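You operate a simulated robot arm through the tools that you are given. There is no shell and no other tool. Be economical: measure what you need, move in short steps, check, and stop when the job is done.

You run a simulated robot arm. Do the job below in one go: nothing can be reset, and whatever is moved stays where it is left.

TASK
Fix the blue bracket from the grey box in the bracket clamp.
Fine: switch the bench lamp on and leave it on; close the clamp lever; shut the lid again; the other bracket stays in the box.

Only the result counts: the job must be done as asked and must still hold three seconds after the hand-in. Knocking over, shifting, dropping, spilling or breaking anything else fails it. Lids that push on must go on centred and level and be pressed home; caps that screw on are set level and turned clockwise until they are tight.

THE ROBOT
A 7-joint arm with a two-finger parallel gripper, fixed in place. Base frame: the origin is at the foot of the arm, x ahead of it, y to its left, z up; the work surface is at about z = 0. Units: m, degrees, N and s.
With the tool pointing down near the work surface it reaches from about 0.24 to 0.62 m from the base axis. Its first joint turns from -66.0 to 66.0 degrees. Payload 2.6 kg.
The TCP is the grasp point between the finger pads, 0.03 m short of the fingertips. In the tool frame z runs along the fingers and y along their closing line. The gripper opens to 0.094 m. The fingers are 0.028 m wide and 0.01 m thick; the gripper's body (0.05 by 0.096 m) begins 0.055 m behind the TCP.
Orientation is told as [roll, pitch, yaw] about the base's x, y, z axes, in that order, counted from this pose: with the fingers straight down and closing along the base's y, the tool's x points along the base's -x, its y along +y and its z along -z.

THE INTERFACE
- The arm moves only by the tool arm_command. Its argument "commands" is a list of rows, each a list of 3 entries, a list of its own where there are three numbers: the opening, from 0 (shut) to 1 (fully open), then the shift along the tool's x, y, z in m, then the turn, a rotation vector about the tool's x, y, z in degrees. In form: [[hand, [tx, ty, tz], [wx, wy, wz]], ...]. A call has 1 to 8 rows; each row shifts and turns the commanded pose from where the row before left it, along the tool's axes as they then stand. Each row takes 0.2 s and may step no farther than 0.05 m and 8.6 degrees from the row before; otherwise, or with a gripper value out of range, the whole call is refused. A pose out of reach is approached as far as the arm can. The call stops where the force on the tool passes 90 N (or 10 N more than at its start, if that is more) or the arm is blocked; 0.2 s more then pass. Each finger travels about 0.072 m/s and halts on what it meets, pressing with about 30 N; the grip force reading is that of the motor and also rises with nothing between the fingers. The clock runs only during rows and for 0.2 s after the last one: add rows that do not move to give the fingers time. The reply holds the time, the measured pose of the TCP, the force on the tool along the base axes, the opening and the grip force, in the units named above and with some noise.
- Cameras (640 x 400 px; columns grow to the right, rows downward): "scene" is fixed at [0.0402, 0.4281, 0.5805]; the picture's right is [-0.76, -0.65, 0.00], its down [-0.26, 0.31, -0.91] and it looks along [0.59, -0.70, -0.41] (base axes); focal length 309 px, centre (320, 200). "wrist" rides on the gripper at [0.076, 0.014, -0.102] in the tool frame; the picture's right is [-0.18, 0.98, 0.00], its down [-0.75, -0.14, -0.64] and it looks along [-0.63, -0.12, 0.77] (tool axes); focal length 243 px, centre (320, 200). There is no depth. A picture from a camera that has moved, and an enlarged one, comes with that camera's place and axes in the base frame and with its lens.
- grab_frame(camera): a new picture of that camera. The clock stands still meanwhile.
- close_up(camera, box): a new picture of the part [left, top, right, bottom] of that camera's present view, enlarged. The clock stands still meanwhile.
- job_done(): hands the job in; it is judged then, once.

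Go step by step. Nothing tells you positions but the pictures and the camera data: compare them with the known pose of the tool, close in by small moves and look again before you grip or let go. The budget is 120 turns and 76 pictures, counting those below and the enlarged ones. Unless the task says otherwise, let go and move clear before handing in.

The tools are called after "Emit:" as name(argument=value, ...) on one line, values as JSON. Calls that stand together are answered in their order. arm_command: Moves the arm, as the interface text tells. Its arguments: {"type":"object","properties":{"commands":{"type":"array","items":{"type":"array"}}},"required":["commands"]} The other tools are called the same way: grab_frame (camera) takes a picture; close_up (camera, box) takes an enlarged picture of a part of a camera's view; job_done () hands the job in.

At the start:

```text
t: 0.0
eef_pos: [0.2806, -0.0973, 0.4493]
orientation: [0.0, 0.0, 0.0]
contact_force: [-0.8, -0.2, 0.3]
finger_gap: 0.094
gripper_force: 0.0
```

scene: 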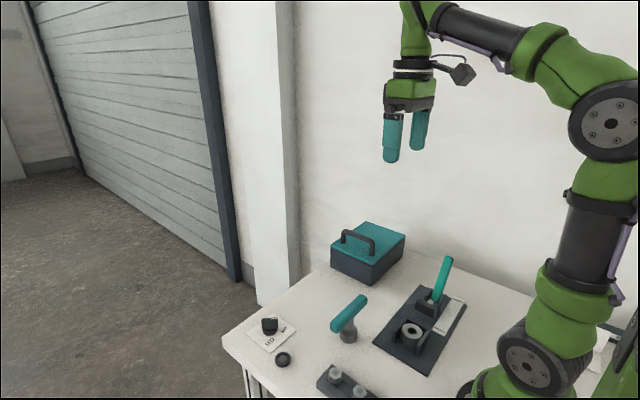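
wrist: 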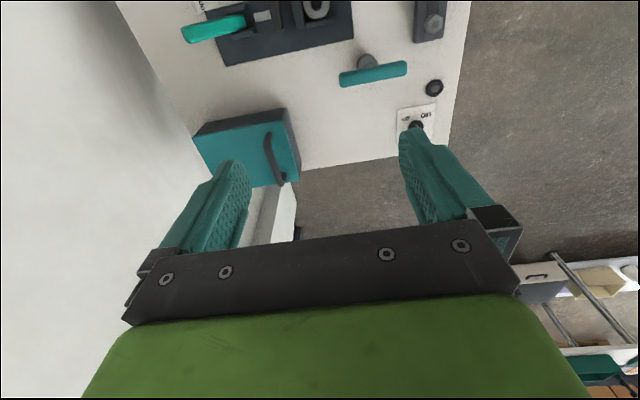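

I see a grey box with a teal lid and handle, a clamp board with a teal lever, a lamp switch plate and some other objects. I'll enlarge the views first to locate them.

Emit:
close_up(camera="scene", box=[300, 200, 500, 325])

Emit:
close_up(camera="scene", box=[220, 275, 420, 400])

Emit:
close_up(camera="wrist", box=[120, 0, 480, 225])

```text
3.20 times, centred on (400, 262) of scene
camera zoom: at [0.0402, 0.4281, 0.5805], right [-0.76, -0.65, 0.0], down [-0.26, 0.31, -0.91], along [0.59, -0.7, -0.41], focal length 989 px, centre (64, 0)
```

zoom: 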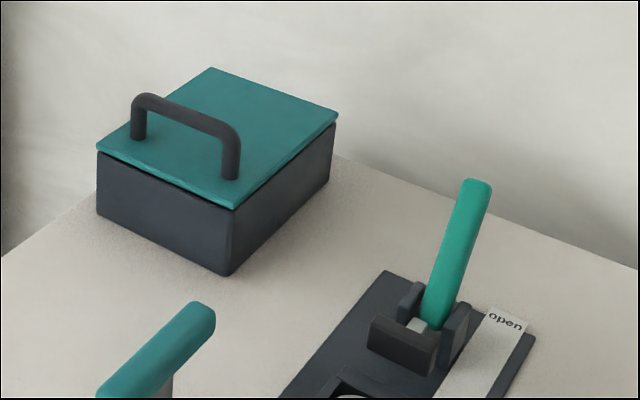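

```text
3.20 times, centred on (320, 338) of scene
camera zoom: at [0.0402, 0.4281, 0.5805], right [-0.76, -0.65, 0.0], down [-0.26, 0.31, -0.91], along [0.59, -0.7, -0.41], focal length 989 px, centre (320, -240)
```

zoom: 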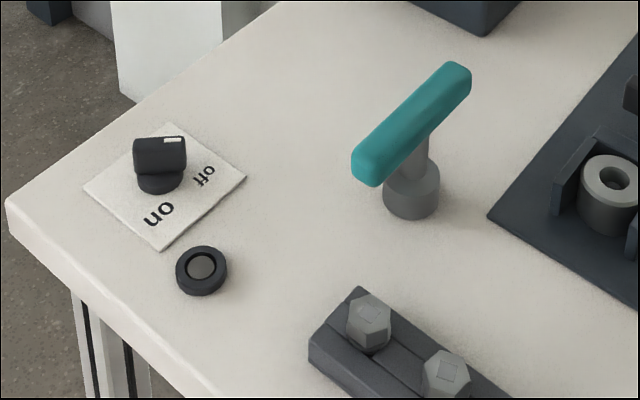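

```text
1.78 times, centred on (300, 112) of wrist
camera zoom: at [0.2025, -0.0821, 0.5505], right [0.18, 0.98, 0.0], down [0.75, -0.14, 0.64], along [0.63, -0.12, -0.77], focal length 431 px, centre (356, 356)
```

zoom: 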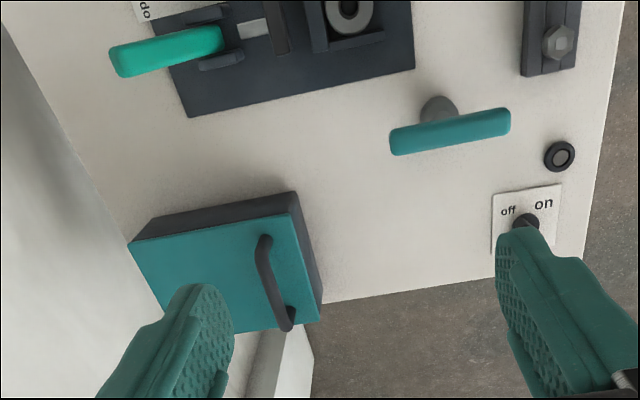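

The lamp switch sits near (0.47, 0.10), the box near (0.45, -0.28) and the clamp near (0.22, -0.15). I'll move over towards the switch for a closer look.

Emit:
arm_command(commands=[[1, [-0.0171, 0.0267, 0.0286], [0, 0, 0]], [1, [-0.0171, 0.0267, 0.0286], [0, 0, 0]], [1, [-0.0171, 0.0267, 0.0286], [0, 0, 0]], [1, [-0.0171, 0.0267, 0.0286], [0, 0, 0]], [1, [-0.0171, 0.0267, 0.0286], [0, 0, 0]], [1, [-0.0171, 0.0267, 0.0286], [0, 0, 0]], [1, [-0.0171, 0.0267, 0.0286], [0, 0, 0]]])

Emit:
grab_frame(camera="wrist")

```text
t: 1.6
eef_pos: [0.3987, 0.0903, 0.2498]
orientation: [0.0, -0.2, 0.0]
contact_force: [-0.6, -0.3, -0.2]
finger_gap: 0.094
gripper_force: 0.0
```

```text
70 pictures are left
camera wrist: at [0.3225, 0.1054, 0.3508], right [0.18, 0.98, 0.0], down [0.75, -0.14, 0.64], along [0.63, -0.12, -0.77], focal length 243 px, centre (320, 200)
```

wrist: 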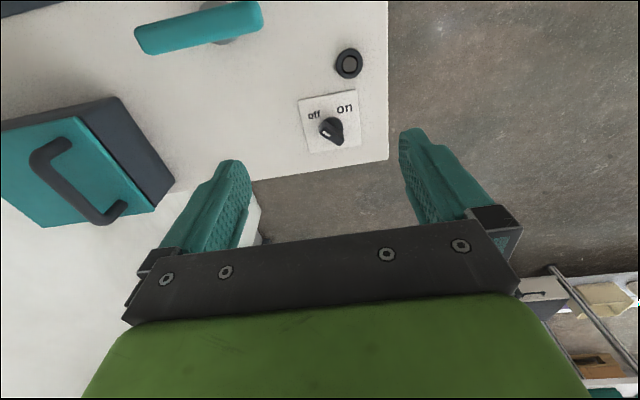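

Emit:
close_up(camera="wrist", box=[280, 30, 408, 170])

Emit:
close_up(camera="scene", box=[235, 300, 315, 375])

```text
2.86 times, centred on (344, 100) of wrist
camera zoom: at [0.3225, 0.1054, 0.3508], right [0.18, 0.98, 0.0], down [0.75, -0.14, 0.64], along [0.63, -0.12, -0.77], focal length 693 px, centre (251, 486)
```

zoom: 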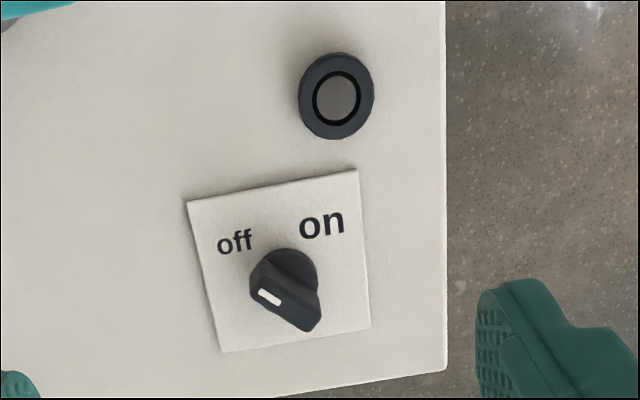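

```text
5.33 times, centred on (275, 338) of scene
camera zoom: at [0.0401, 0.4281, 0.5805], right [-0.76, -0.65, 0.0], down [-0.26, 0.31, -0.91], along [0.59, -0.7, -0.41], focal length 1648 px, centre (560, -533)
```

zoom: 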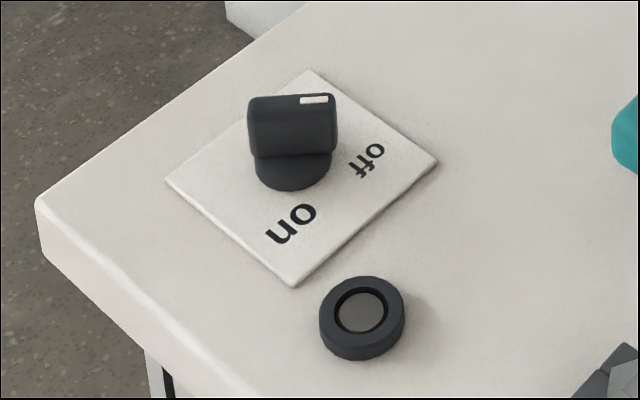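

The knob axis is about (0.468, 0.094) with its top near z = 0.043. The bar points to "off", and "on" is about 100° clockwise seen from above. I'll go above it, align the fingers across the bar and look.

Emit:
arm_command(commands=[[0.55, [-0.0347, 0.002, 0.01], [0, 0, 0]], [0.55, [-0.0347, 0.002, 0.01], [0, 0, 0]], [0.55, [0, 0, 0.021], [0, 0, -8.55]], [0.55, [0, 0, 0.021], [0, 0, -8.55]], [0.55, [0, 0, 0.021], [0, 0, -8.55]], [0.55, [0, 0, 0.021], [0, 0, -8.55]], [0.55, [0, 0, 0.021], [0, 0, -8.55]], [0.55, [0, 0, 0.021], [0, 0, -8.55]]])

Emit:
grab_frame(camera="wrist")

Emit:
close_up(camera="scene", box=[215, 250, 335, 375])

```text
t: 3.4
eef_pos: [0.469, 0.0943, 0.1037]
orientation: [0.0, -0.1, 51.5]
contact_force: [0.5, -0.8, 0.2]
finger_gap: 0.0517
gripper_force: 0.0
```

```text
67 pictures are left
camera wrist: at [0.4087, 0.0439, 0.2048], right [-0.65, 0.76, 0.0], down [0.58, 0.5, 0.64], along [0.49, 0.42, -0.77], focal length 243 px, centre (320, 200)
```

wrist: 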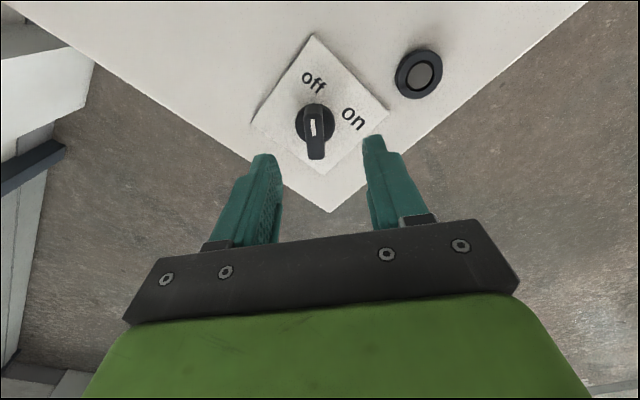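

```text
3.20 times, centred on (275, 312) of scene
camera zoom: at [0.0402, 0.4281, 0.5805], right [-0.76, -0.65, 0.0], down [-0.26, 0.31, -0.91], along [0.59, -0.7, -0.41], focal length 989 px, centre (464, -160)
```

zoom: 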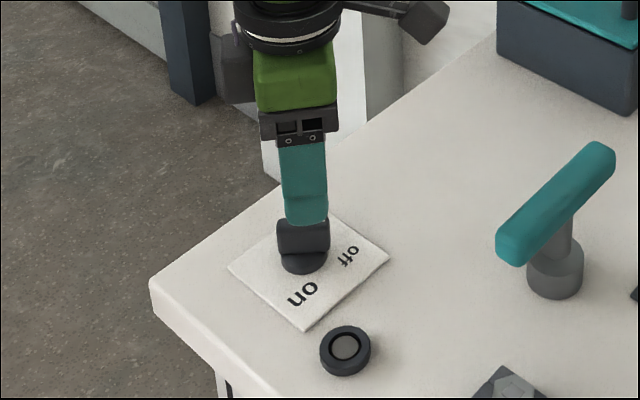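

The knob is centred between the fingers, so I'll go down and grip the bar.

Emit:
arm_command(commands=[[0.55, [0, 0, 0.025], [0, 0, 0]], [0.55, [0, 0, 0.025], [0, 0, 0]], [0.1, [0, 0, 0], [0, 0, 0]], [0.1, [0, 0, 0], [0, 0, 0]], [0.1, [0, 0, 0], [0, 0, 0]]])

Emit:
close_up(camera="scene", box=[215, 250, 335, 375])

```text
t: 4.6
eef_pos: [0.4705, 0.0935, 0.0531]
orientation: [-0.4, 0.1, 51.2]
contact_force: [14.4, -11.6, -3.5]
finger_gap: 0.0204
gripper_force: 9.7
```

```text
3.20 times, centred on (275, 312) of scene
camera zoom: at [0.0402, 0.4281, 0.5805], right [-0.76, -0.65, 0.0], down [-0.26, 0.31, -0.91], along [0.59, -0.7, -0.41], focal length 989 px, centre (464, -160)
```

zoom: 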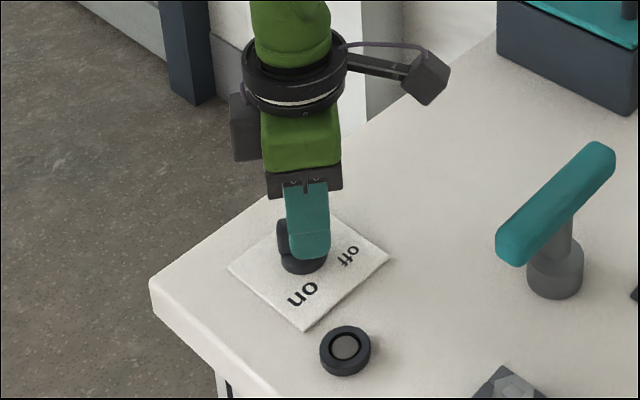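

The grip pulls slightly to one side, so I'll reopen, recentre by a few millimetres and grip again.

Emit:
arm_command(commands=[[0.4, [0, 0, 0], [0, 0, 0]], [0.4, [-0.004, -0.002, 0], [0, 0, -1.5]], [0.1, [0, 0, 0], [0, 0, 0]], [0.1, [0, 0, 0], [0, 0, 0]], [0.1, [0, 0, 0], [0, 0, 0]]])

```text
t: 5.8
eef_pos: [0.4741, 0.0941, 0.0538]
orientation: [-0.3, -0.1, 52.7]
contact_force: [24.3, -8.1, -6.7]
finger_gap: 0.0169
gripper_force: 45.0
```

Emit:
arm_command(commands=[[0.1, [0, -0.002, 0], [0, 0, 0]], [0.1, [0, 0, 0], [0, 0, 0]]])

```text
t: 6.4
eef_pos: [0.4753, 0.095, 0.0539]
orientation: [-0.1, 0.0, 52.8]
contact_force: [10.8, -10.9, 3.7]
finger_gap: 0.0168
gripper_force: 44.7
```

Emit:
arm_command(commands=[[0.1, [0, -0.0015, 0], [0, 0, 0]], [0.1, [0, 0, 0], [0, 0, 8.5]], [0.1, [0, 0, 0], [0, 0, 8.5]], [0.1, [0, 0, 0], [0, 0, 8.5]], [0.1, [0, 0, 0], [0, 0, 8.5]]])

Emit:
close_up(camera="scene", box=[215, 250, 335, 375])

```text
t: 7.6
eef_pos: [0.4752, 0.0952, 0.0546]
orientation: [0.1, 0.0, 18.7]
contact_force: [-12.2, -5.0, 29.7]
finger_gap: 0.0135
gripper_force: 45.2
```

```text
3.20 times, centred on (275, 312) of scene
camera zoom: at [0.04, 0.4281, 0.5806], right [-0.76, -0.65, 0.0], down [-0.26, 0.31, -0.91], along [0.59, -0.7, -0.41], focal length 989 px, centre (464, -160)
```

zoom: 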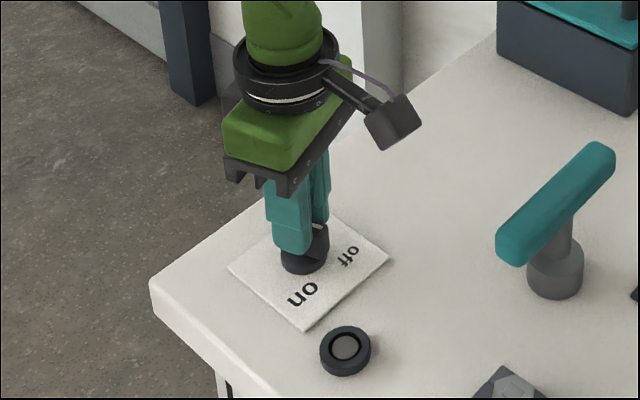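

The fingers seem off the bar's centre, so I'll let go, lift and look.

Emit:
arm_command(commands=[[0.4, [0, 0, 0], [0, 0, 0]], [0.4, [0, 0, -0.02], [0, 0, 0]], [0.4, [0, 0, -0.03], [0, 0, 0]]])

Emit:
grab_frame(camera="wrist")

```text
t: 8.4
eef_pos: [0.4745, 0.0944, 0.1023]
orientation: [-0.1, 0.0, 18.8]
contact_force: [-0.7, -0.3, -0.7]
finger_gap: 0.0374
gripper_force: 0.0
```

```text
63 pictures are left
camera wrist: at [0.3974, 0.0836, 0.2041], right [-0.14, 0.99, 0.0], down [0.76, 0.11, 0.64], along [0.63, 0.09, -0.77], focal length 243 px, centre (320, 200)
```

wrist: 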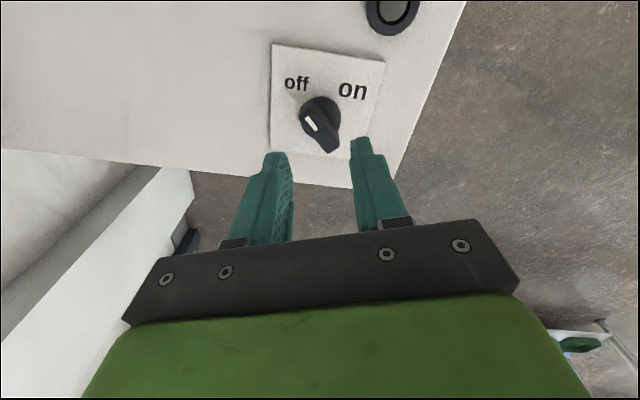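

Emit:
close_up(camera="wrist", box=[270, 70, 370, 170])

```text
4.00 times, centred on (320, 120) of wrist
camera zoom: at [0.3974, 0.0836, 0.2041], right [-0.14, 0.99, 0.0], down [0.76, 0.11, 0.64], along [0.63, 0.09, -0.77], focal length 970 px, centre (320, 520)
```

zoom: 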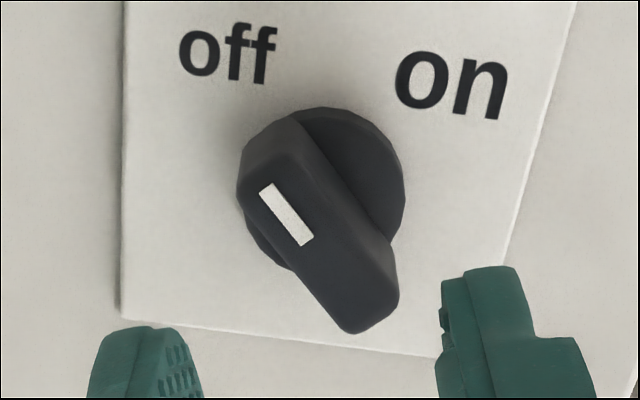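

The knob did not turn; I had gripped it off-centre. The corrected axis is (0.467, 0.093) with the bar at 44°, so I'll regrip there.

Emit:
arm_command(commands=[[0.45, [0.00745, 0.0014, 0], [0, 0, 0]], [0.45, [0, 0, 0], [0, 0, -8.4]], [0.45, [0, 0, 0], [0, 0, -8.4]], [0.45, [0, 0, 0.02], [0, 0, -8.4]], [0.45, [0, 0, 0.029], [0, 0, 0]], [0.45, [0, 0, 0], [0, 0, 0]]])

Emit:
arm_command(commands=[[0.1, [0, 0, 0], [0, 0, 0]], [0.1, [0, 0, 0], [0, 0, 0]], [0.1, [0, 0, 0], [0, 0, 0]]])

```text
t: 9.8
eef_pos: [0.4686, 0.0934, 0.0539]
orientation: [0.0, 0.0, 44.0]
contact_force: [0.2, 0.6, -0.1]
finger_gap: 0.0425
gripper_force: 0.0
```

```text
t: 10.6
eef_pos: [0.4688, 0.092, 0.0543]
orientation: [-0.2, 0.0, 44.1]
contact_force: [9.0, -10.3, -1.0]
finger_gap: 0.0172
gripper_force: 6.9
```

Emit:
arm_command(commands=[[0.0, [0.001, -0.001, 0], [0, 0, 0]], [0.0, [0, 0, 0], [0, 0, 0]], [0.0, [0, 0, 0], [0, 0, 8.5]], [0.0, [0, 0, 0], [0, 0, 8.5]], [0.0, [0, 0, 0], [0, 0, 8.5]]])

Emit:
close_up(camera="scene", box=[235, 280, 315, 360])

```text
t: 11.8
eef_pos: [0.4682, 0.0936, 0.0549]
orientation: [-0.1, -0.2, 18.6]
contact_force: [22.3, -2.7, -9.4]
finger_gap: 0.0139
gripper_force: 45.2
```

```text
5.00 times, centred on (275, 320) of scene
camera zoom: at [0.0402, 0.4282, 0.5805], right [-0.76, -0.65, 0.0], down [-0.27, 0.31, -0.91], along [0.59, -0.7, -0.41], focal length 1545 px, centre (545, -400)
```

zoom: 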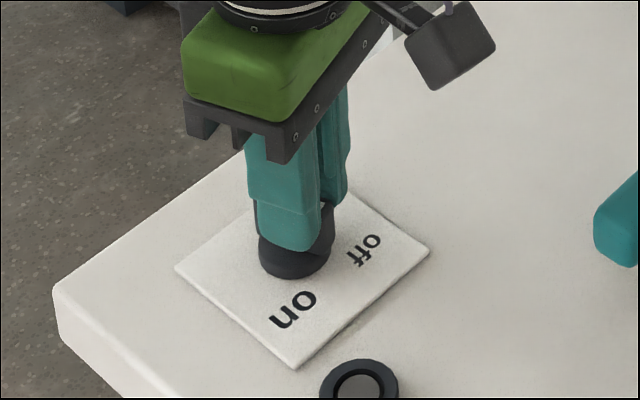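

The bar now looks flat between the pads, so I'll keep turning.

Emit:
arm_command(commands=[[0.0, [0, 0, 0], [0, 0, 8.5]], [0.0, [0, 0, 0], [0, 0, 8.5]], [0.0, [0, 0, 0], [0, 0, 8.5]], [0.0, [0, 0, 0], [0, 0, 8.5]], [0.0, [0, 0, 0], [0, 0, 8.5]], [0.0, [0, 0, 0], [0, 0, 8.5]], [0.0, [0, 0, 0], [0, 0, 8.5]], [0.0, [0, 0, 0], [0, 0, 5]]])

Emit:
grab_frame(camera="scene")

Emit:
close_up(camera="scene", box=[235, 280, 315, 360])

```text
t: 13.6
eef_pos: [0.4698, 0.0994, 0.0549]
orientation: [0.9, 0.1, -45.3]
contact_force: [38.5, 40.1, -26.4]
finger_gap: 0.0139
gripper_force: 44.9
```

```text
60 pictures are left
```

scene: 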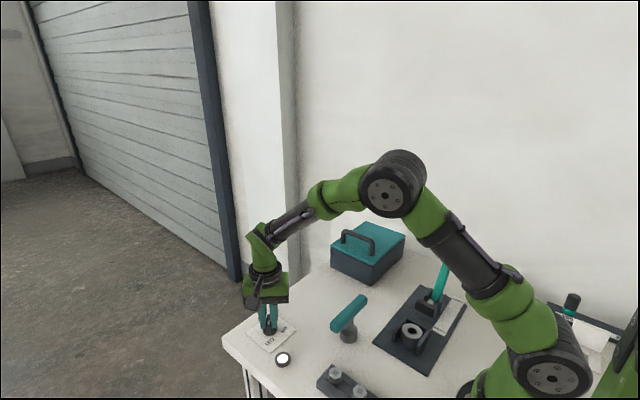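

```text
5.00 times, centred on (275, 320) of scene
camera zoom: at [0.0403, 0.4282, 0.5805], right [-0.76, -0.65, 0.0], down [-0.27, 0.31, -0.91], along [0.59, -0.7, -0.41], focal length 1545 px, centre (545, -400)
```

zoom: 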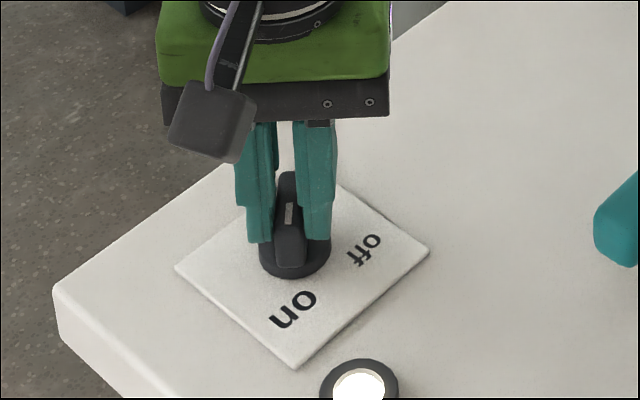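

The lamp is lit and the knob points at "on". I'll let go and lift, then go for a look at the box.

Emit:
arm_command(commands=[[0.35, [0, 0, 0], [0, 0, 0]], [0.35, [0, 0, 0], [0, 0, 0]], [0.35, [0, 0, -0.04], [0, 0, 0]], [0.35, [0, 0, -0.05], [0, 0, 0]], [0.35, [0, 0, -0.05], [0, 0, 0]], [0.35, [0, 0, -0.05], [0, 0, 0]]])

Emit:
grab_frame(camera="wrist")

```text
t: 15.0
eef_pos: [0.4674, 0.0925, 0.2448]
orientation: [0.0, 0.0, -46.0]
contact_force: [0.9, 0.0, -0.1]
finger_gap: 0.0329
gripper_force: 0.1
```

```text
58 pictures are left
camera wrist: at [0.4245, 0.1568, 0.3471], right [0.83, 0.55, 0.0], down [0.42, -0.64, 0.64], along [0.35, -0.54, -0.77], focal length 243 px, centre (320, 200)
```

wrist: 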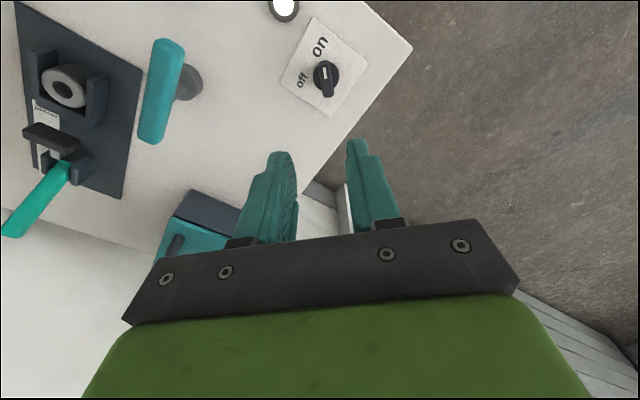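

The lamp is on. Next I'll square the tool up and move over the clamp to inspect it.

Emit:
arm_command(commands=[[0.35, [0, 0, -0.01], [0, 0, -7.67]], [0.35, [0, 0, -0.01], [0, 0, -7.67]], [0.35, [0, 0, -0.01], [0, 0, -7.67]], [0.35, [0, 0, -0.01], [0, 0, -7.67]], [0.35, [0, 0, -0.01], [0, 0, -7.67]], [0.35, [0, 0, -0.01], [0, 0, -7.67]]])

Emit:
arm_command(commands=[[0.35, [0.03, -0.0345, 0], [0, 0, 0]], [0.35, [0.03, -0.0345, 0], [0, 0, 0]], [0.35, [0.03, -0.0345, 0], [0, 0, 0]], [0.35, [0.03, -0.0345, 0], [0, 0, 0]], [0.35, [0.03, -0.0345, 0], [0, 0, 0]], [0.35, [0.03, -0.0345, 0], [0, 0, 0]], [0.35, [0.027, -0.0345, 0], [0, 0, 0]]])

Emit:
grab_frame(camera="wrist")

```text
t: 16.4
eef_pos: [0.4681, 0.0914, 0.3042]
orientation: [0.0, 0.1, 0.2]
contact_force: [-0.9, 0.9, 0.5]
finger_gap: 0.0327
gripper_force: 0.2
```

```text
t: 18.0
eef_pos: [0.259, -0.1502, 0.3048]
orientation: [0.0, -0.1, 0.1]
contact_force: [-0.1, -0.2, -1.0]
finger_gap: 0.033
gripper_force: 0.1
```

```text
57 pictures are left
camera wrist: at [0.1827, -0.1354, 0.4059], right [0.18, 0.98, 0.0], down [0.75, -0.14, 0.64], along [0.63, -0.12, -0.77], focal length 243 px, centre (320, 200)
```

wrist: 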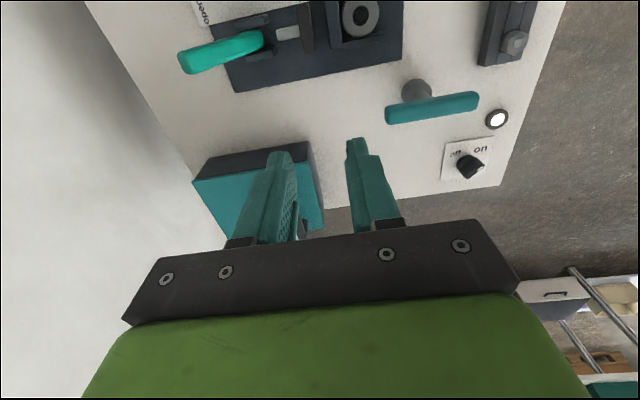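

Emit:
arm_command(commands=[[0.35, [0, 0, 0], [0, 8.5, 0]], [0.35, [0, 0, 0], [0, 8.5, 0]], [0.35, [0, 0, 0], [0, 8.5, 0]]])

Emit:
close_up(camera="wrist", box=[160, 0, 480, 200])

Emit:
close_up(camera="scene", box=[360, 240, 488, 390])

```text
t: 18.8
eef_pos: [0.2599, -0.1503, 0.305]
orientation: [0.1, 25.6, 0.1]
contact_force: [-0.1, -0.7, -0.6]
finger_gap: 0.033
gripper_force: 0.1
```

```text
2.00 times, centred on (320, 100) of wrist
camera zoom: at [0.2354, -0.1353, 0.4288], right [0.16, 0.98, -0.08], down [0.96, -0.14, 0.25], along [0.24, -0.12, -0.96], focal length 485 px, centre (320, 400)
```

zoom: 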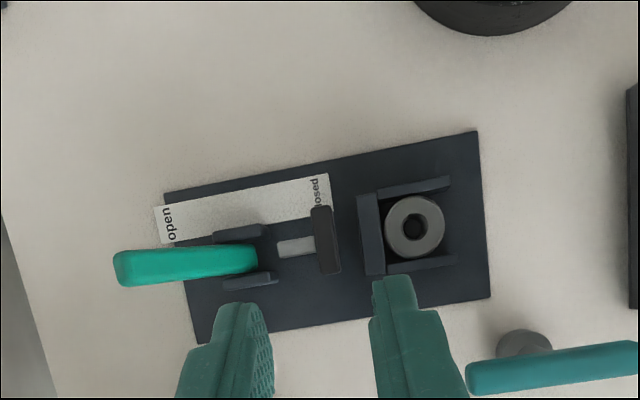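

```text
2.67 times, centred on (424, 315) of scene
camera zoom: at [0.0401, 0.4281, 0.5805], right [-0.76, -0.65, 0.0], down [-0.26, 0.31, -0.91], along [0.59, -0.7, -0.41], focal length 824 px, centre (43, -107)
```

zoom: 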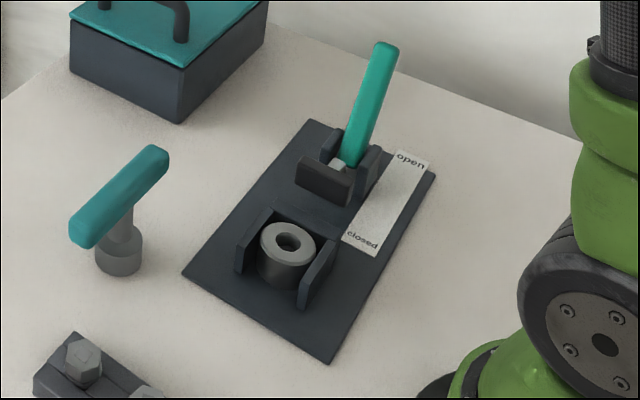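

It is a toggle clamp: the lever leans to "open" on the -y side, with a ram pad and a three-walled nest holding a ring-shaped seat. Next I'll look at the box.

Emit:
arm_command(commands=[[0.35, [0, 0, 0], [0, -8.5, 0]], [0.35, [0, 0, 0], [0, -8.5, 0]], [0.35, [0, 0, 0], [0, -8.5, 0]], [0.35, [-0.035, -0.02, 0], [0, 0, 0]], [0.35, [-0.035, -0.02, 0], [0, 0, 0]], [0.35, [-0.035, -0.02, 0], [0, 0, 0]], [0.35, [-0.02, -0.02, 0], [0, 0, 0]]])

Emit:
grab_frame(camera="wrist")

Emit:
close_up(camera="scene", box=[320, 210, 416, 290])

```text
t: 20.4
eef_pos: [0.3873, -0.2295, 0.3041]
orientation: [0.0, -0.1, 0.0]
contact_force: [-0.7, 1.0, 0.1]
finger_gap: 0.0327
gripper_force: 0.0
```

```text
54 pictures are left
camera wrist: at [0.3098, -0.2157, 0.405], right [0.18, 0.98, 0.0], down [0.75, -0.14, 0.64], along [0.63, -0.12, -0.77], focal length 243 px, centre (320, 200)
```

wrist: 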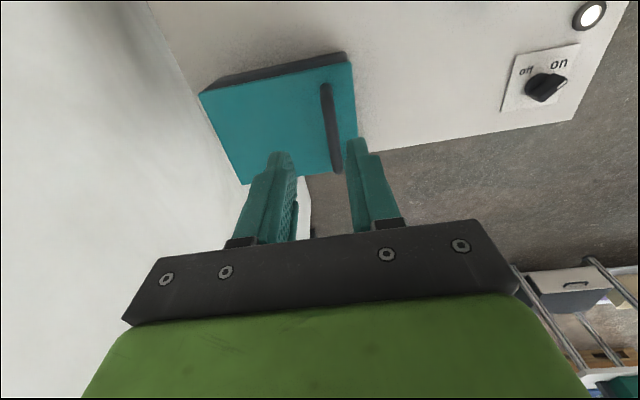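

```text
5.00 times, centred on (368, 250) of scene
camera zoom: at [0.0401, 0.4282, 0.5805], right [-0.76, -0.65, 0.0], down [-0.26, 0.31, -0.91], along [0.59, -0.7, -0.41], focal length 1545 px, centre (80, -50)
```

zoom: 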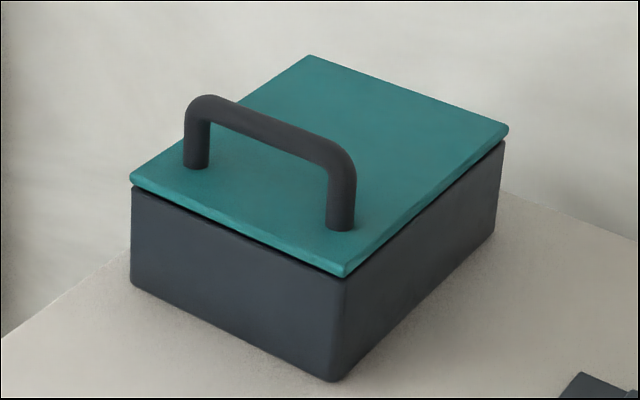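

The lid's top is at about z = 0.07, spanning x 0.383–0.535 and y -0.204 to -0.408. The handle runs along x at y ≈ -0.242, which suggests a hinge at the -y edge. I'll check for hinges.

Emit:
close_up(camera="wrist", box=[190, 40, 370, 190])

```text
2.67 times, centred on (280, 115) of wrist
camera zoom: at [0.3098, -0.2157, 0.405], right [0.18, 0.98, 0.0], down [0.75, -0.14, 0.64], along [0.63, -0.12, -0.77], focal length 647 px, centre (427, 427)
```

zoom: 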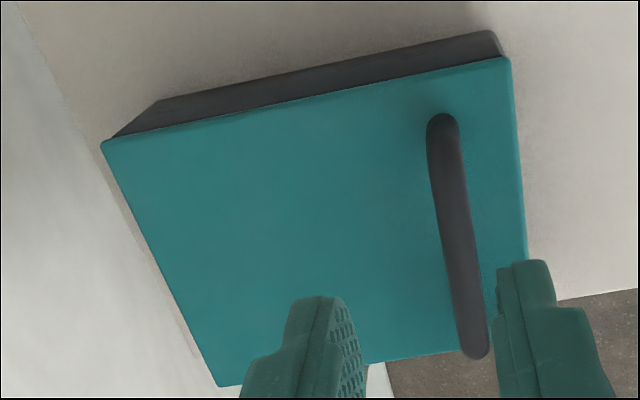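

I'll move down above the middle of the handle and look again.

Emit:
arm_command(commands=[[0.6, [-0.0217, 0.0012, 0.0413], [0, 0, 0]], [0.6, [-0.0217, 0.0012, 0.0413], [0, 0, 0]], [0.6, [-0.0217, 0.0012, 0.0413], [0, 0, 0]], [0.6, [0, 0, 0], [0, 0, 0]]])

Emit:
grab_frame(camera="wrist")

Emit:
close_up(camera="scene", box=[310, 190, 420, 290])

```text
t: 21.4
eef_pos: [0.4525, -0.2259, 0.1795]
orientation: [-0.1, 0.0, 0.1]
contact_force: [-0.2, -0.3, 0.2]
finger_gap: 0.0564
gripper_force: 0.1
```

```text
51 pictures are left
camera wrist: at [0.3753, -0.2107, 0.2804], right [0.18, 0.98, 0.0], down [0.75, -0.14, 0.64], along [0.63, -0.12, -0.77], focal length 243 px, centre (320, 200)
```

wrist: 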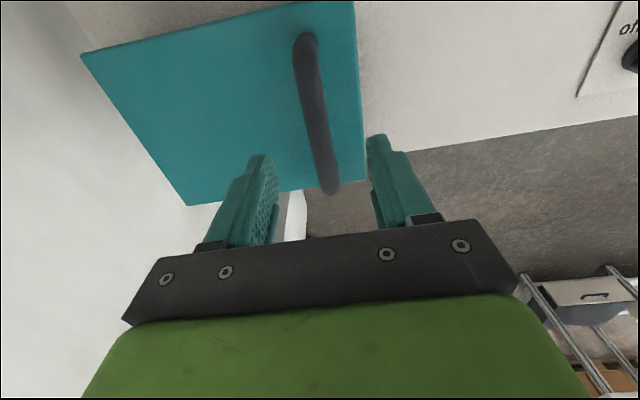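

```text
4.00 times, centred on (365, 240) of scene
camera zoom: at [0.0402, 0.4281, 0.5805], right [-0.76, -0.65, 0.0], down [-0.26, 0.31, -0.91], along [0.59, -0.7, -0.41], focal length 1236 px, centre (140, 40)
```

zoom: 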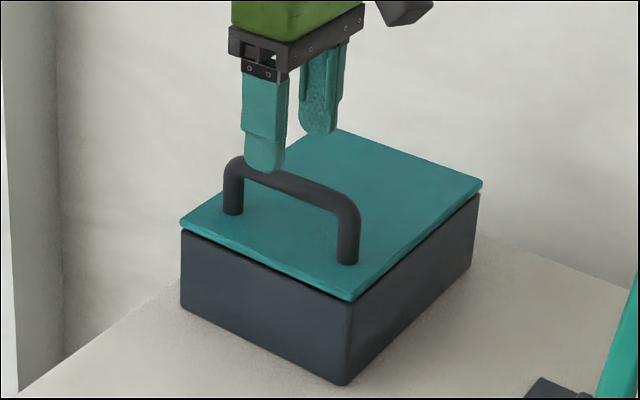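

The handle's middle is at about (0.447, -0.225, 0.115). I'll descend around it, close, and try lifting gently.

Emit:
arm_command(commands=[[0.6, [0.005, 0.001, 0.032], [0, 0, 0]], [0.6, [0, 0, 0.032], [0, 0, 0]], [0.1, [0, 0, 0], [0, 0, 0]], [0.1, [0, 0, 0], [0, 0, 0]], [0.1, [0, 0, 0], [0, 0, 0]], [0.1, [0, 0, 0], [0, 0, 0]]])

Emit:
close_up(camera="scene", box=[310, 190, 420, 290])

```text
t: 22.8
eef_pos: [0.4467, -0.2241, 0.1157]
orientation: [0.0, 0.0, 0.0]
contact_force: [4.5, -6.6, -6.6]
finger_gap: 0.0204
gripper_force: 45.4
```

```text
4.00 times, centred on (365, 240) of scene
camera zoom: at [0.0402, 0.4281, 0.5806], right [-0.76, -0.65, 0.0], down [-0.26, 0.31, -0.91], along [0.59, -0.7, -0.41], focal length 1236 px, centre (140, 40)
```

zoom: 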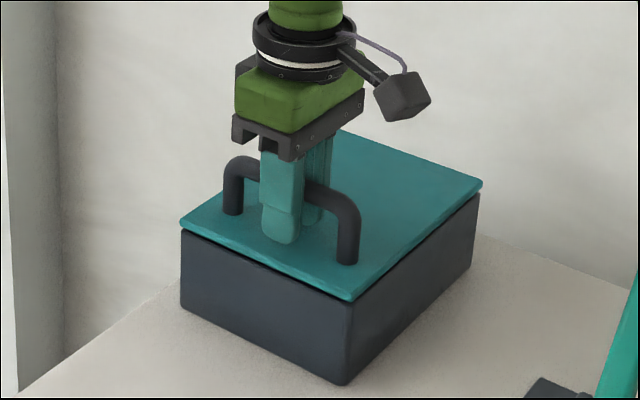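

Emit:
arm_command(commands=[[0.1, [0, 0, -0.008], [0, 0, 0]], [0.1, [0, 0, -0.008], [0, 0, 0]], [0.1, [0, 0, 0], [0, 0, 0]]])

Emit:
close_up(camera="scene", box=[310, 190, 420, 290])

```text
t: 23.6
eef_pos: [0.4455, -0.2292, 0.1317]
orientation: [-0.7, -0.2, 0.1]
contact_force: [25.5, -37.0, -19.5]
finger_gap: 0.0201
gripper_force: 45.3
```

```text
4.00 times, centred on (365, 240) of scene
camera zoom: at [0.0403, 0.428, 0.5806], right [-0.76, -0.65, 0.0], down [-0.27, 0.31, -0.91], along [0.59, -0.7, -0.41], focal length 1236 px, centre (140, 40)
```

zoom: 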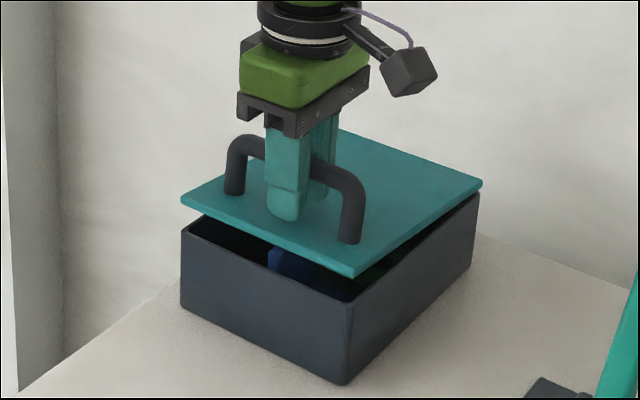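

The lid is hinged at the -y edge (about y = -0.39, z = 0.066), and something blue shows inside. I'll follow the hinge arc.

Emit:
arm_command(commands=[[0.1, [0, -0.0134, -0.0172], [0, 0, 0]], [0.1, [0, -0.0127, -0.0203], [0, 0, 0]], [0.1, [0, -0.0153, -0.0184], [0, 0, 0]]])

```text
t: 24.4
eef_pos: [0.4474, -0.2623, 0.1907]
orientation: [0.5, -0.1, 0.0]
contact_force: [-20.9, 22.9, 10.9]
finger_gap: 0.0205
gripper_force: 45.2
```

Emit:
arm_command(commands=[[0.1, [0, -0.0168, -0.017], [0, 0, 0]], [0.1, [0, -0.0198, -0.0135], [0, -5, 0]], [0.1, [0, -0.0215, -0.0105], [0, 0, 0]]])

Emit:
grab_frame(camera="scene")

```text
t: 25.2
eef_pos: [0.4479, -0.3234, 0.231]
orientation: [0.0, -5.5, 0.3]
contact_force: [21.8, 9.4, 13.5]
finger_gap: 0.0204
gripper_force: 45.0
```

```text
47 pictures are left
```

scene: 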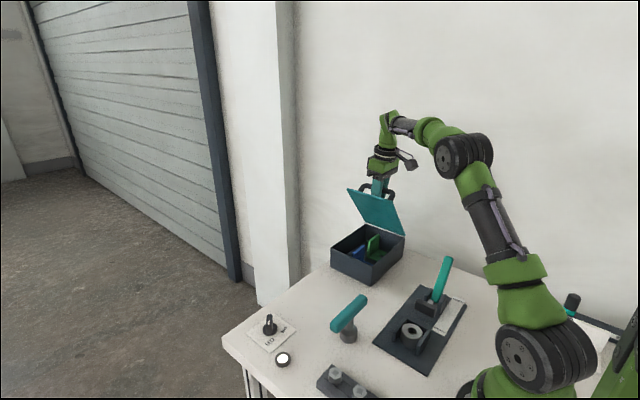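

Emit:
arm_command(commands=[[0.1, [-0.001, -0.0228, -0.0065], [0, -5, 0]], [0.1, [-0.001, -0.0236, -0.0042], [0, -5, 0]], [0.1, [0, -0.0239, -0.001], [0, -5, 0]], [0.1, [0.001, -0.0238, 0.0024], [0, 0, 0]]])

Emit:
close_up(camera="scene", box=[300, 90, 460, 290])

```text
t: 26.2
eef_pos: [0.4458, -0.4186, 0.2371]
orientation: [0.5, -19.8, -0.4]
contact_force: [-11.3, 13.8, 4.0]
finger_gap: 0.0203
gripper_force: 45.3
```

```text
2.00 times, centred on (380, 190) of scene
camera zoom: at [0.0401, 0.4282, 0.5805], right [-0.76, -0.65, 0.0], down [-0.26, 0.31, -0.91], along [0.59, -0.7, -0.41], focal length 618 px, centre (200, 220)
```

zoom: 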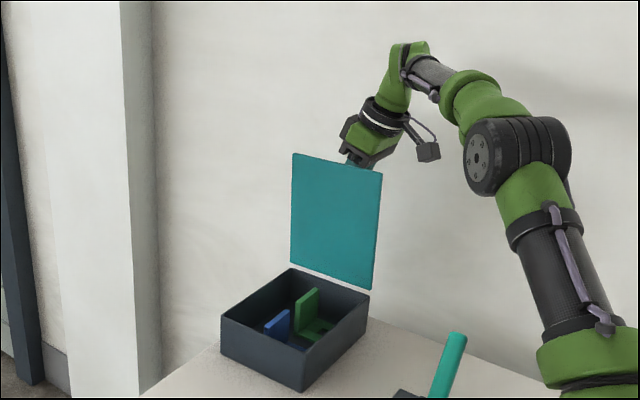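

Emit:
arm_command(commands=[[0.1, [0.002, -0.0232, 0.0054], [0, 0, 0]], [0.1, [0.003, -0.0223, 0.0084], [0, 0, 0]]])

Emit:
close_up(camera="scene", box=[300, 90, 460, 290])

```text
t: 26.8
eef_pos: [0.4479, -0.4547, 0.2384]
orientation: [-1.0, -21.6, 0.8]
contact_force: [19.8, 1.1, 69.1]
finger_gap: 0.0218
gripper_force: 11.0
out of reach, approached as far as the arm can: row 2
```

```text
2.00 times, centred on (380, 190) of scene
camera zoom: at [0.0399, 0.4285, 0.5803], right [-0.76, -0.65, 0.0], down [-0.26, 0.31, -0.91], along [0.59, -0.7, -0.41], focal length 618 px, centre (200, 220)
```

zoom: 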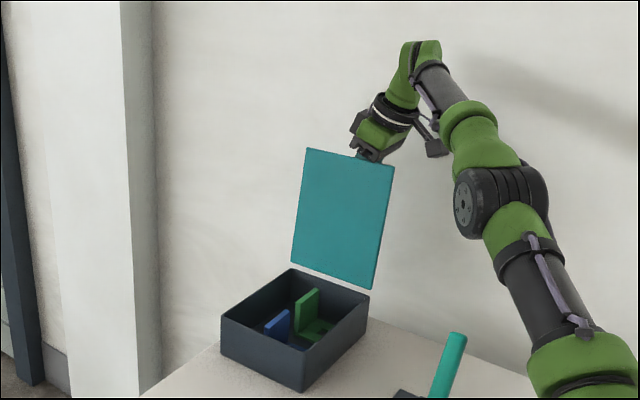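

The lid is past vertical (about 97°). I'll open the fingers and see whether it stays.

Emit:
arm_command(commands=[[0.45, [0, 0.003, -0.005], [0, 0, 0]], [0.45, [0, 0.0, 0], [0, 0, 0]], [0.45, [0, 0, -0.01], [0, 0, 0]]])

Emit:
close_up(camera="scene", box=[300, 90, 460, 290])

Emit:
grab_frame(camera="wrist")

```text
t: 27.6
eef_pos: [0.4362, -0.4536, 0.2365]
orientation: [-0.1, -20.0, 0.1]
contact_force: [12.5, -1.3, 21.6]
finger_gap: 0.0417
gripper_force: 0.1
```

```text
2.00 times, centred on (380, 190) of scene
camera zoom: at [0.0401, 0.4282, 0.5805], right [-0.76, -0.65, 0.0], down [-0.26, 0.31, -0.91], along [0.59, -0.7, -0.41], focal length 618 px, centre (200, 220)
```

zoom: 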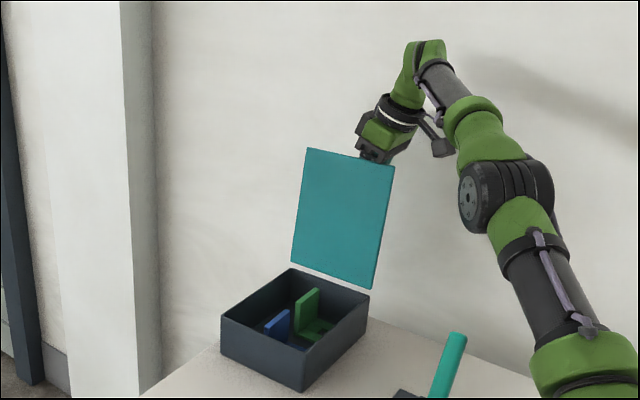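

```text
43 pictures are left
camera wrist: at [0.3296, -0.4397, 0.3057], right [0.17, 0.98, 0.06], down [0.49, -0.14, 0.86], along [0.86, -0.12, -0.5], focal length 243 px, centre (320, 200)
```

wrist: 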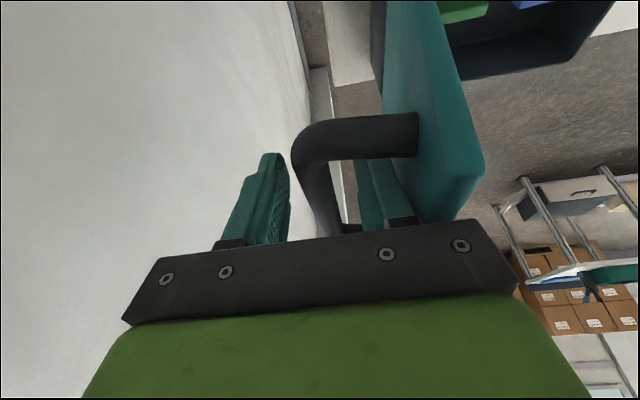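

Emit:
arm_command(commands=[[0.45, [-0.0068, 0, -0.0188], [0, 0, 0]], [0.45, [-0.0102, 0, -0.0282], [0, 0, 0]], [0.45, [-0.0102, 0, -0.0282], [0, 0, 0]]])

Emit:
grab_frame(camera="wrist")

```text
t: 28.4
eef_pos: [0.4323, -0.428, 0.2958]
orientation: [0.0, -20.0, 0.1]
contact_force: [-0.1, -0.1, -0.3]
finger_gap: 0.0424
gripper_force: 0.1
out of reach, approached as far as the arm can: row 1, 2, 3
```

```text
42 pictures are left
camera wrist: at [0.3255, -0.4118, 0.3653], right [0.17, 0.98, 0.06], down [0.49, -0.14, 0.86], along [0.85, -0.12, -0.51], focal length 243 px, centre (320, 200)
```

wrist: 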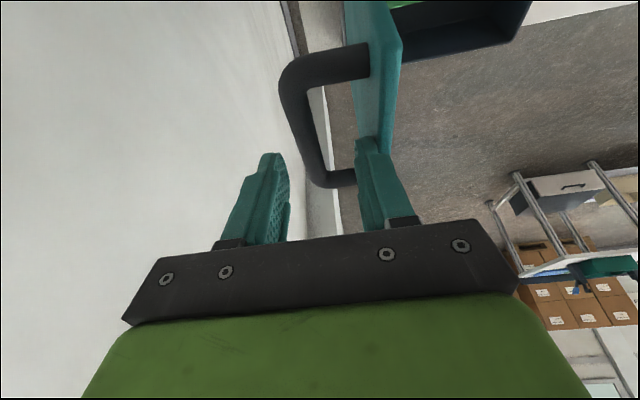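

Emit:
arm_command(commands=[[0.45, [0.0179, 0, -0.0385], [0, 0, 0]], [0.45, [0.0179, 0, -0.0385], [0, 0, 0]]])

Emit:
grab_frame(camera="scene")

```text
t: 29.0
eef_pos: [0.373, -0.4278, 0.3587]
orientation: [0.1, -20.0, 0.1]
contact_force: [0.5, 0.3, 0.3]
finger_gap: 0.0424
gripper_force: 0.1
```

```text
41 pictures are left
```

scene: 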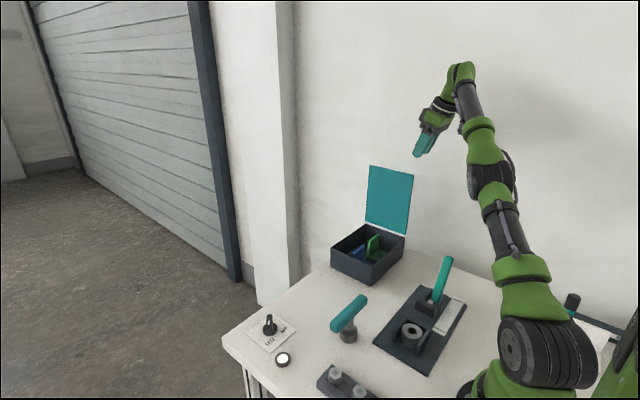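

The lid stays open. Now I'll go over the box and look inside.

Emit:
arm_command(commands=[[0.45, [0, 0.049, 0], [0, 5, 0]], [0.45, [0, 0.049, 0], [0, 5, 0]], [0.45, [0, 0.049, 0], [0, 5, 0]], [0.45, [0, 0.049, 0], [0, 5, 0]], [0.45, [-0.02, 0, 0.04], [0, 0, 0]], [0.45, [-0.01, 0, 0.03], [0, 0, 0]]])

Emit:
close_up(camera="wrist", box=[190, 0, 430, 180])

Emit:
close_up(camera="scene", box=[325, 215, 410, 290])

```text
t: 30.4
eef_pos: [0.4239, -0.2647, 0.3077]
orientation: [0.0, 0.0, -0.1]
contact_force: [-0.6, -0.1, -0.9]
finger_gap: 0.0421
gripper_force: 0.1
out of reach, approached as far as the arm can: row 1, 2
```

```text
2.22 times, centred on (310, 90) of wrist
camera zoom: at [0.3461, -0.2497, 0.4082], right [0.18, 0.98, 0.0], down [0.75, -0.14, 0.64], along [0.63, -0.12, -0.77], focal length 539 px, centre (342, 444)
```

zoom: 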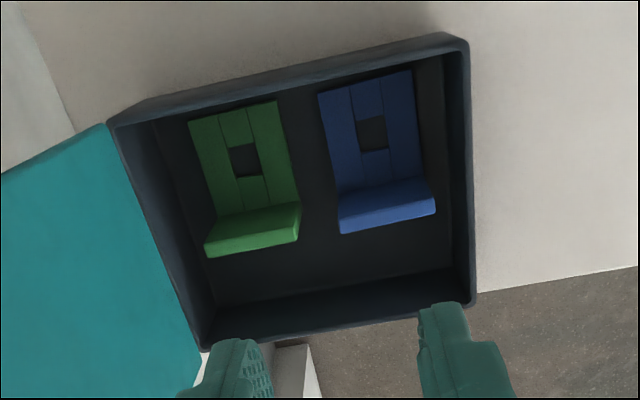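

```text
5.33 times, centred on (368, 252) of scene
camera zoom: at [0.0401, 0.4282, 0.5805], right [-0.76, -0.65, 0.0], down [-0.26, 0.31, -0.91], along [0.59, -0.7, -0.41], focal length 1648 px, centre (67, -80)
```

zoom: 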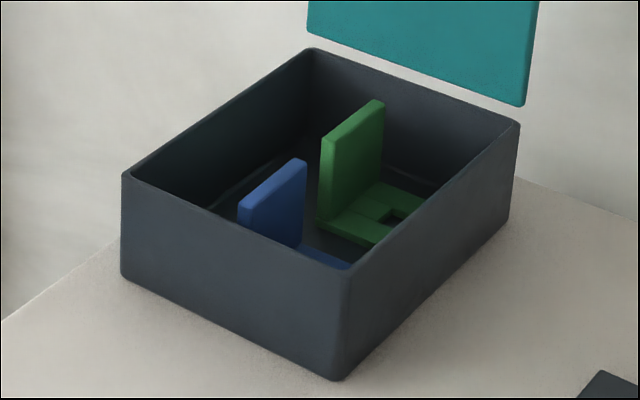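

Inside are a green bracket and a blue bracket, both L-shaped with a square hole in the foot; the blue one is nearer +y. I'll look closer.

Emit:
arm_command(commands=[[0.6, [0.02, 0.005, 0.035], [0, 0, 0]], [0.6, [0.02, 0.005, 0.035], [0, 0, 0]], [0.6, [0.01, 0.005, 0.035], [0, 0, 0]]])

Emit:
close_up(camera="wrist", box=[210, 0, 430, 160])

```text
t: 31.2
eef_pos: [0.3711, -0.2501, 0.2007]
orientation: [0.0, -0.2, -0.1]
contact_force: [0.5, -0.1, 0.7]
finger_gap: 0.0565
gripper_force: 0.0
```

```text
2.50 times, centred on (320, 80) of wrist
camera zoom: at [0.2948, -0.2353, 0.3027], right [0.18, 0.98, 0.0], down [0.75, -0.14, 0.64], along [0.63, -0.12, -0.77], focal length 606 px, centre (320, 500)
```

zoom: 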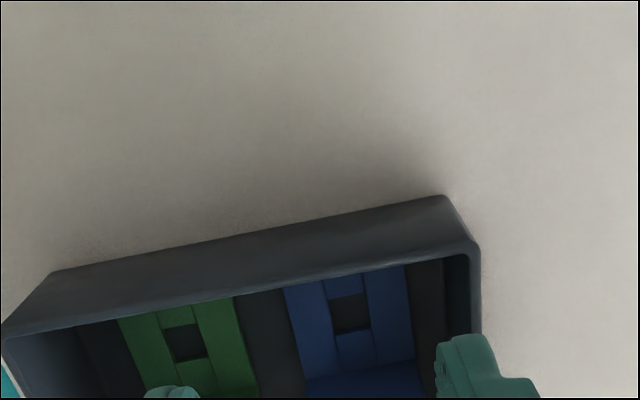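

I'll back out and go look at the clamp closely, turning the tool by -90° so the camera looks back from the +y side.

Emit:
arm_command(commands=[[0.6, [0.005, 0.01, -0.015], [0, 0, 8.5]], [0.6, [0, 0, -0.01], [0, 0, 8.5]], [0.6, [0, 0, 0], [0, 0, 8.5]], [0.6, [0, 0, 0], [0, 0, 8.5]], [0.6, [0, 0, 0], [0, 0, 8.5]], [0.6, [0, 0, 0], [0, 0, 8.5]], [0.6, [0, 0, 0], [0, 0, 8.5]], [0.6, [0, 0, 0], [0, 0, 8.5]]])

Emit:
arm_command(commands=[[0.6, [0, 0, 0], [0, 0, 8.5]], [0.6, [0, 0, 0], [0, 0, 8.5]], [0.6, [0, 0, 0], [0, 0, 5]]])

```text
t: 33.0
eef_pos: [0.3682, -0.241, 0.2272]
orientation: [0.0, 0.0, -68.1]
contact_force: [0.1, 0.2, -0.4]
finger_gap: 0.0563
gripper_force: 0.0
```

```text
t: 33.8
eef_pos: [0.3677, -0.2406, 0.2267]
orientation: [0.0, 0.0, -90.1]
contact_force: [-1.0, 0.7, 0.3]
finger_gap: 0.0565
gripper_force: 0.1
```

Emit:
arm_command(commands=[[0.6, [0.034, -0.03, 0.0], [0, 0, 0]], [0.6, [0.034, -0.03, 0.0], [0, 0, 0]], [0.6, [0.034, -0.03, 0.01], [0, 0, 0]], [0.6, [0.03, -0.027, 0.016], [0, 0, 0]]])

Emit:
grab_frame(camera="wrist")

```text
t: 34.8
eef_pos: [0.251, -0.1089, 0.2026]
orientation: [0.1, 0.0, -90.0]
contact_force: [0.2, -0.7, 0.1]
finger_gap: 0.0562
gripper_force: 0.1
```

```text
37 pictures are left
camera wrist: at [0.2635, -0.032, 0.3028], right [0.98, -0.18, 0.0], down [-0.14, -0.75, 0.64], along [-0.12, -0.63, -0.77], focal length 243 px, centre (320, 200)
```

wrist: 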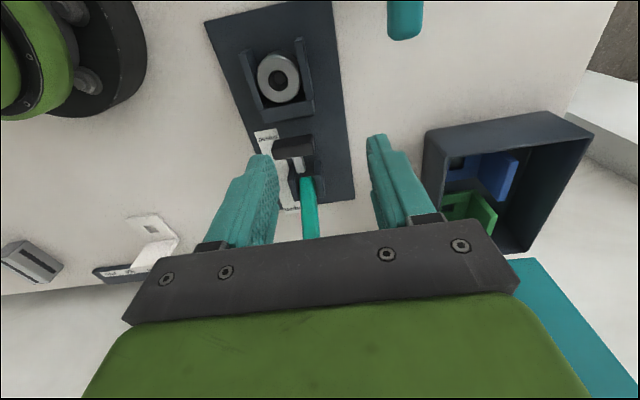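

Emit:
close_up(camera="wrist", box=[200, 0, 380, 220])

Emit:
close_up(camera="wrist", box=[0, 190, 200, 310])

```text
1.82 times, centred on (290, 110) of wrist
camera zoom: at [0.2635, -0.032, 0.3028], right [0.98, -0.18, 0.0], down [-0.14, -0.75, 0.64], along [-0.12, -0.63, -0.77], focal length 441 px, centre (374, 364)
```

zoom: 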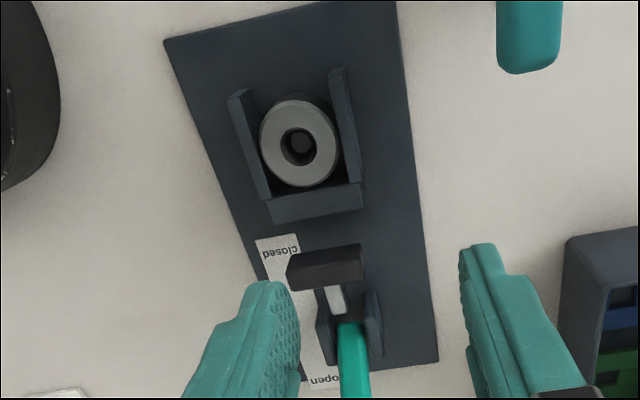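

```text
3.20 times, centred on (100, 250) of wrist
camera zoom: at [0.2635, -0.032, 0.3028], right [0.98, -0.18, 0.0], down [-0.14, -0.75, 0.64], along [-0.12, -0.63, -0.77], focal length 776 px, centre (1024, 40)
```

zoom: 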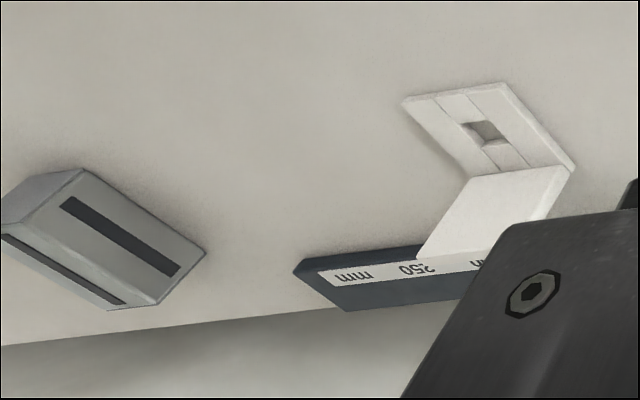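

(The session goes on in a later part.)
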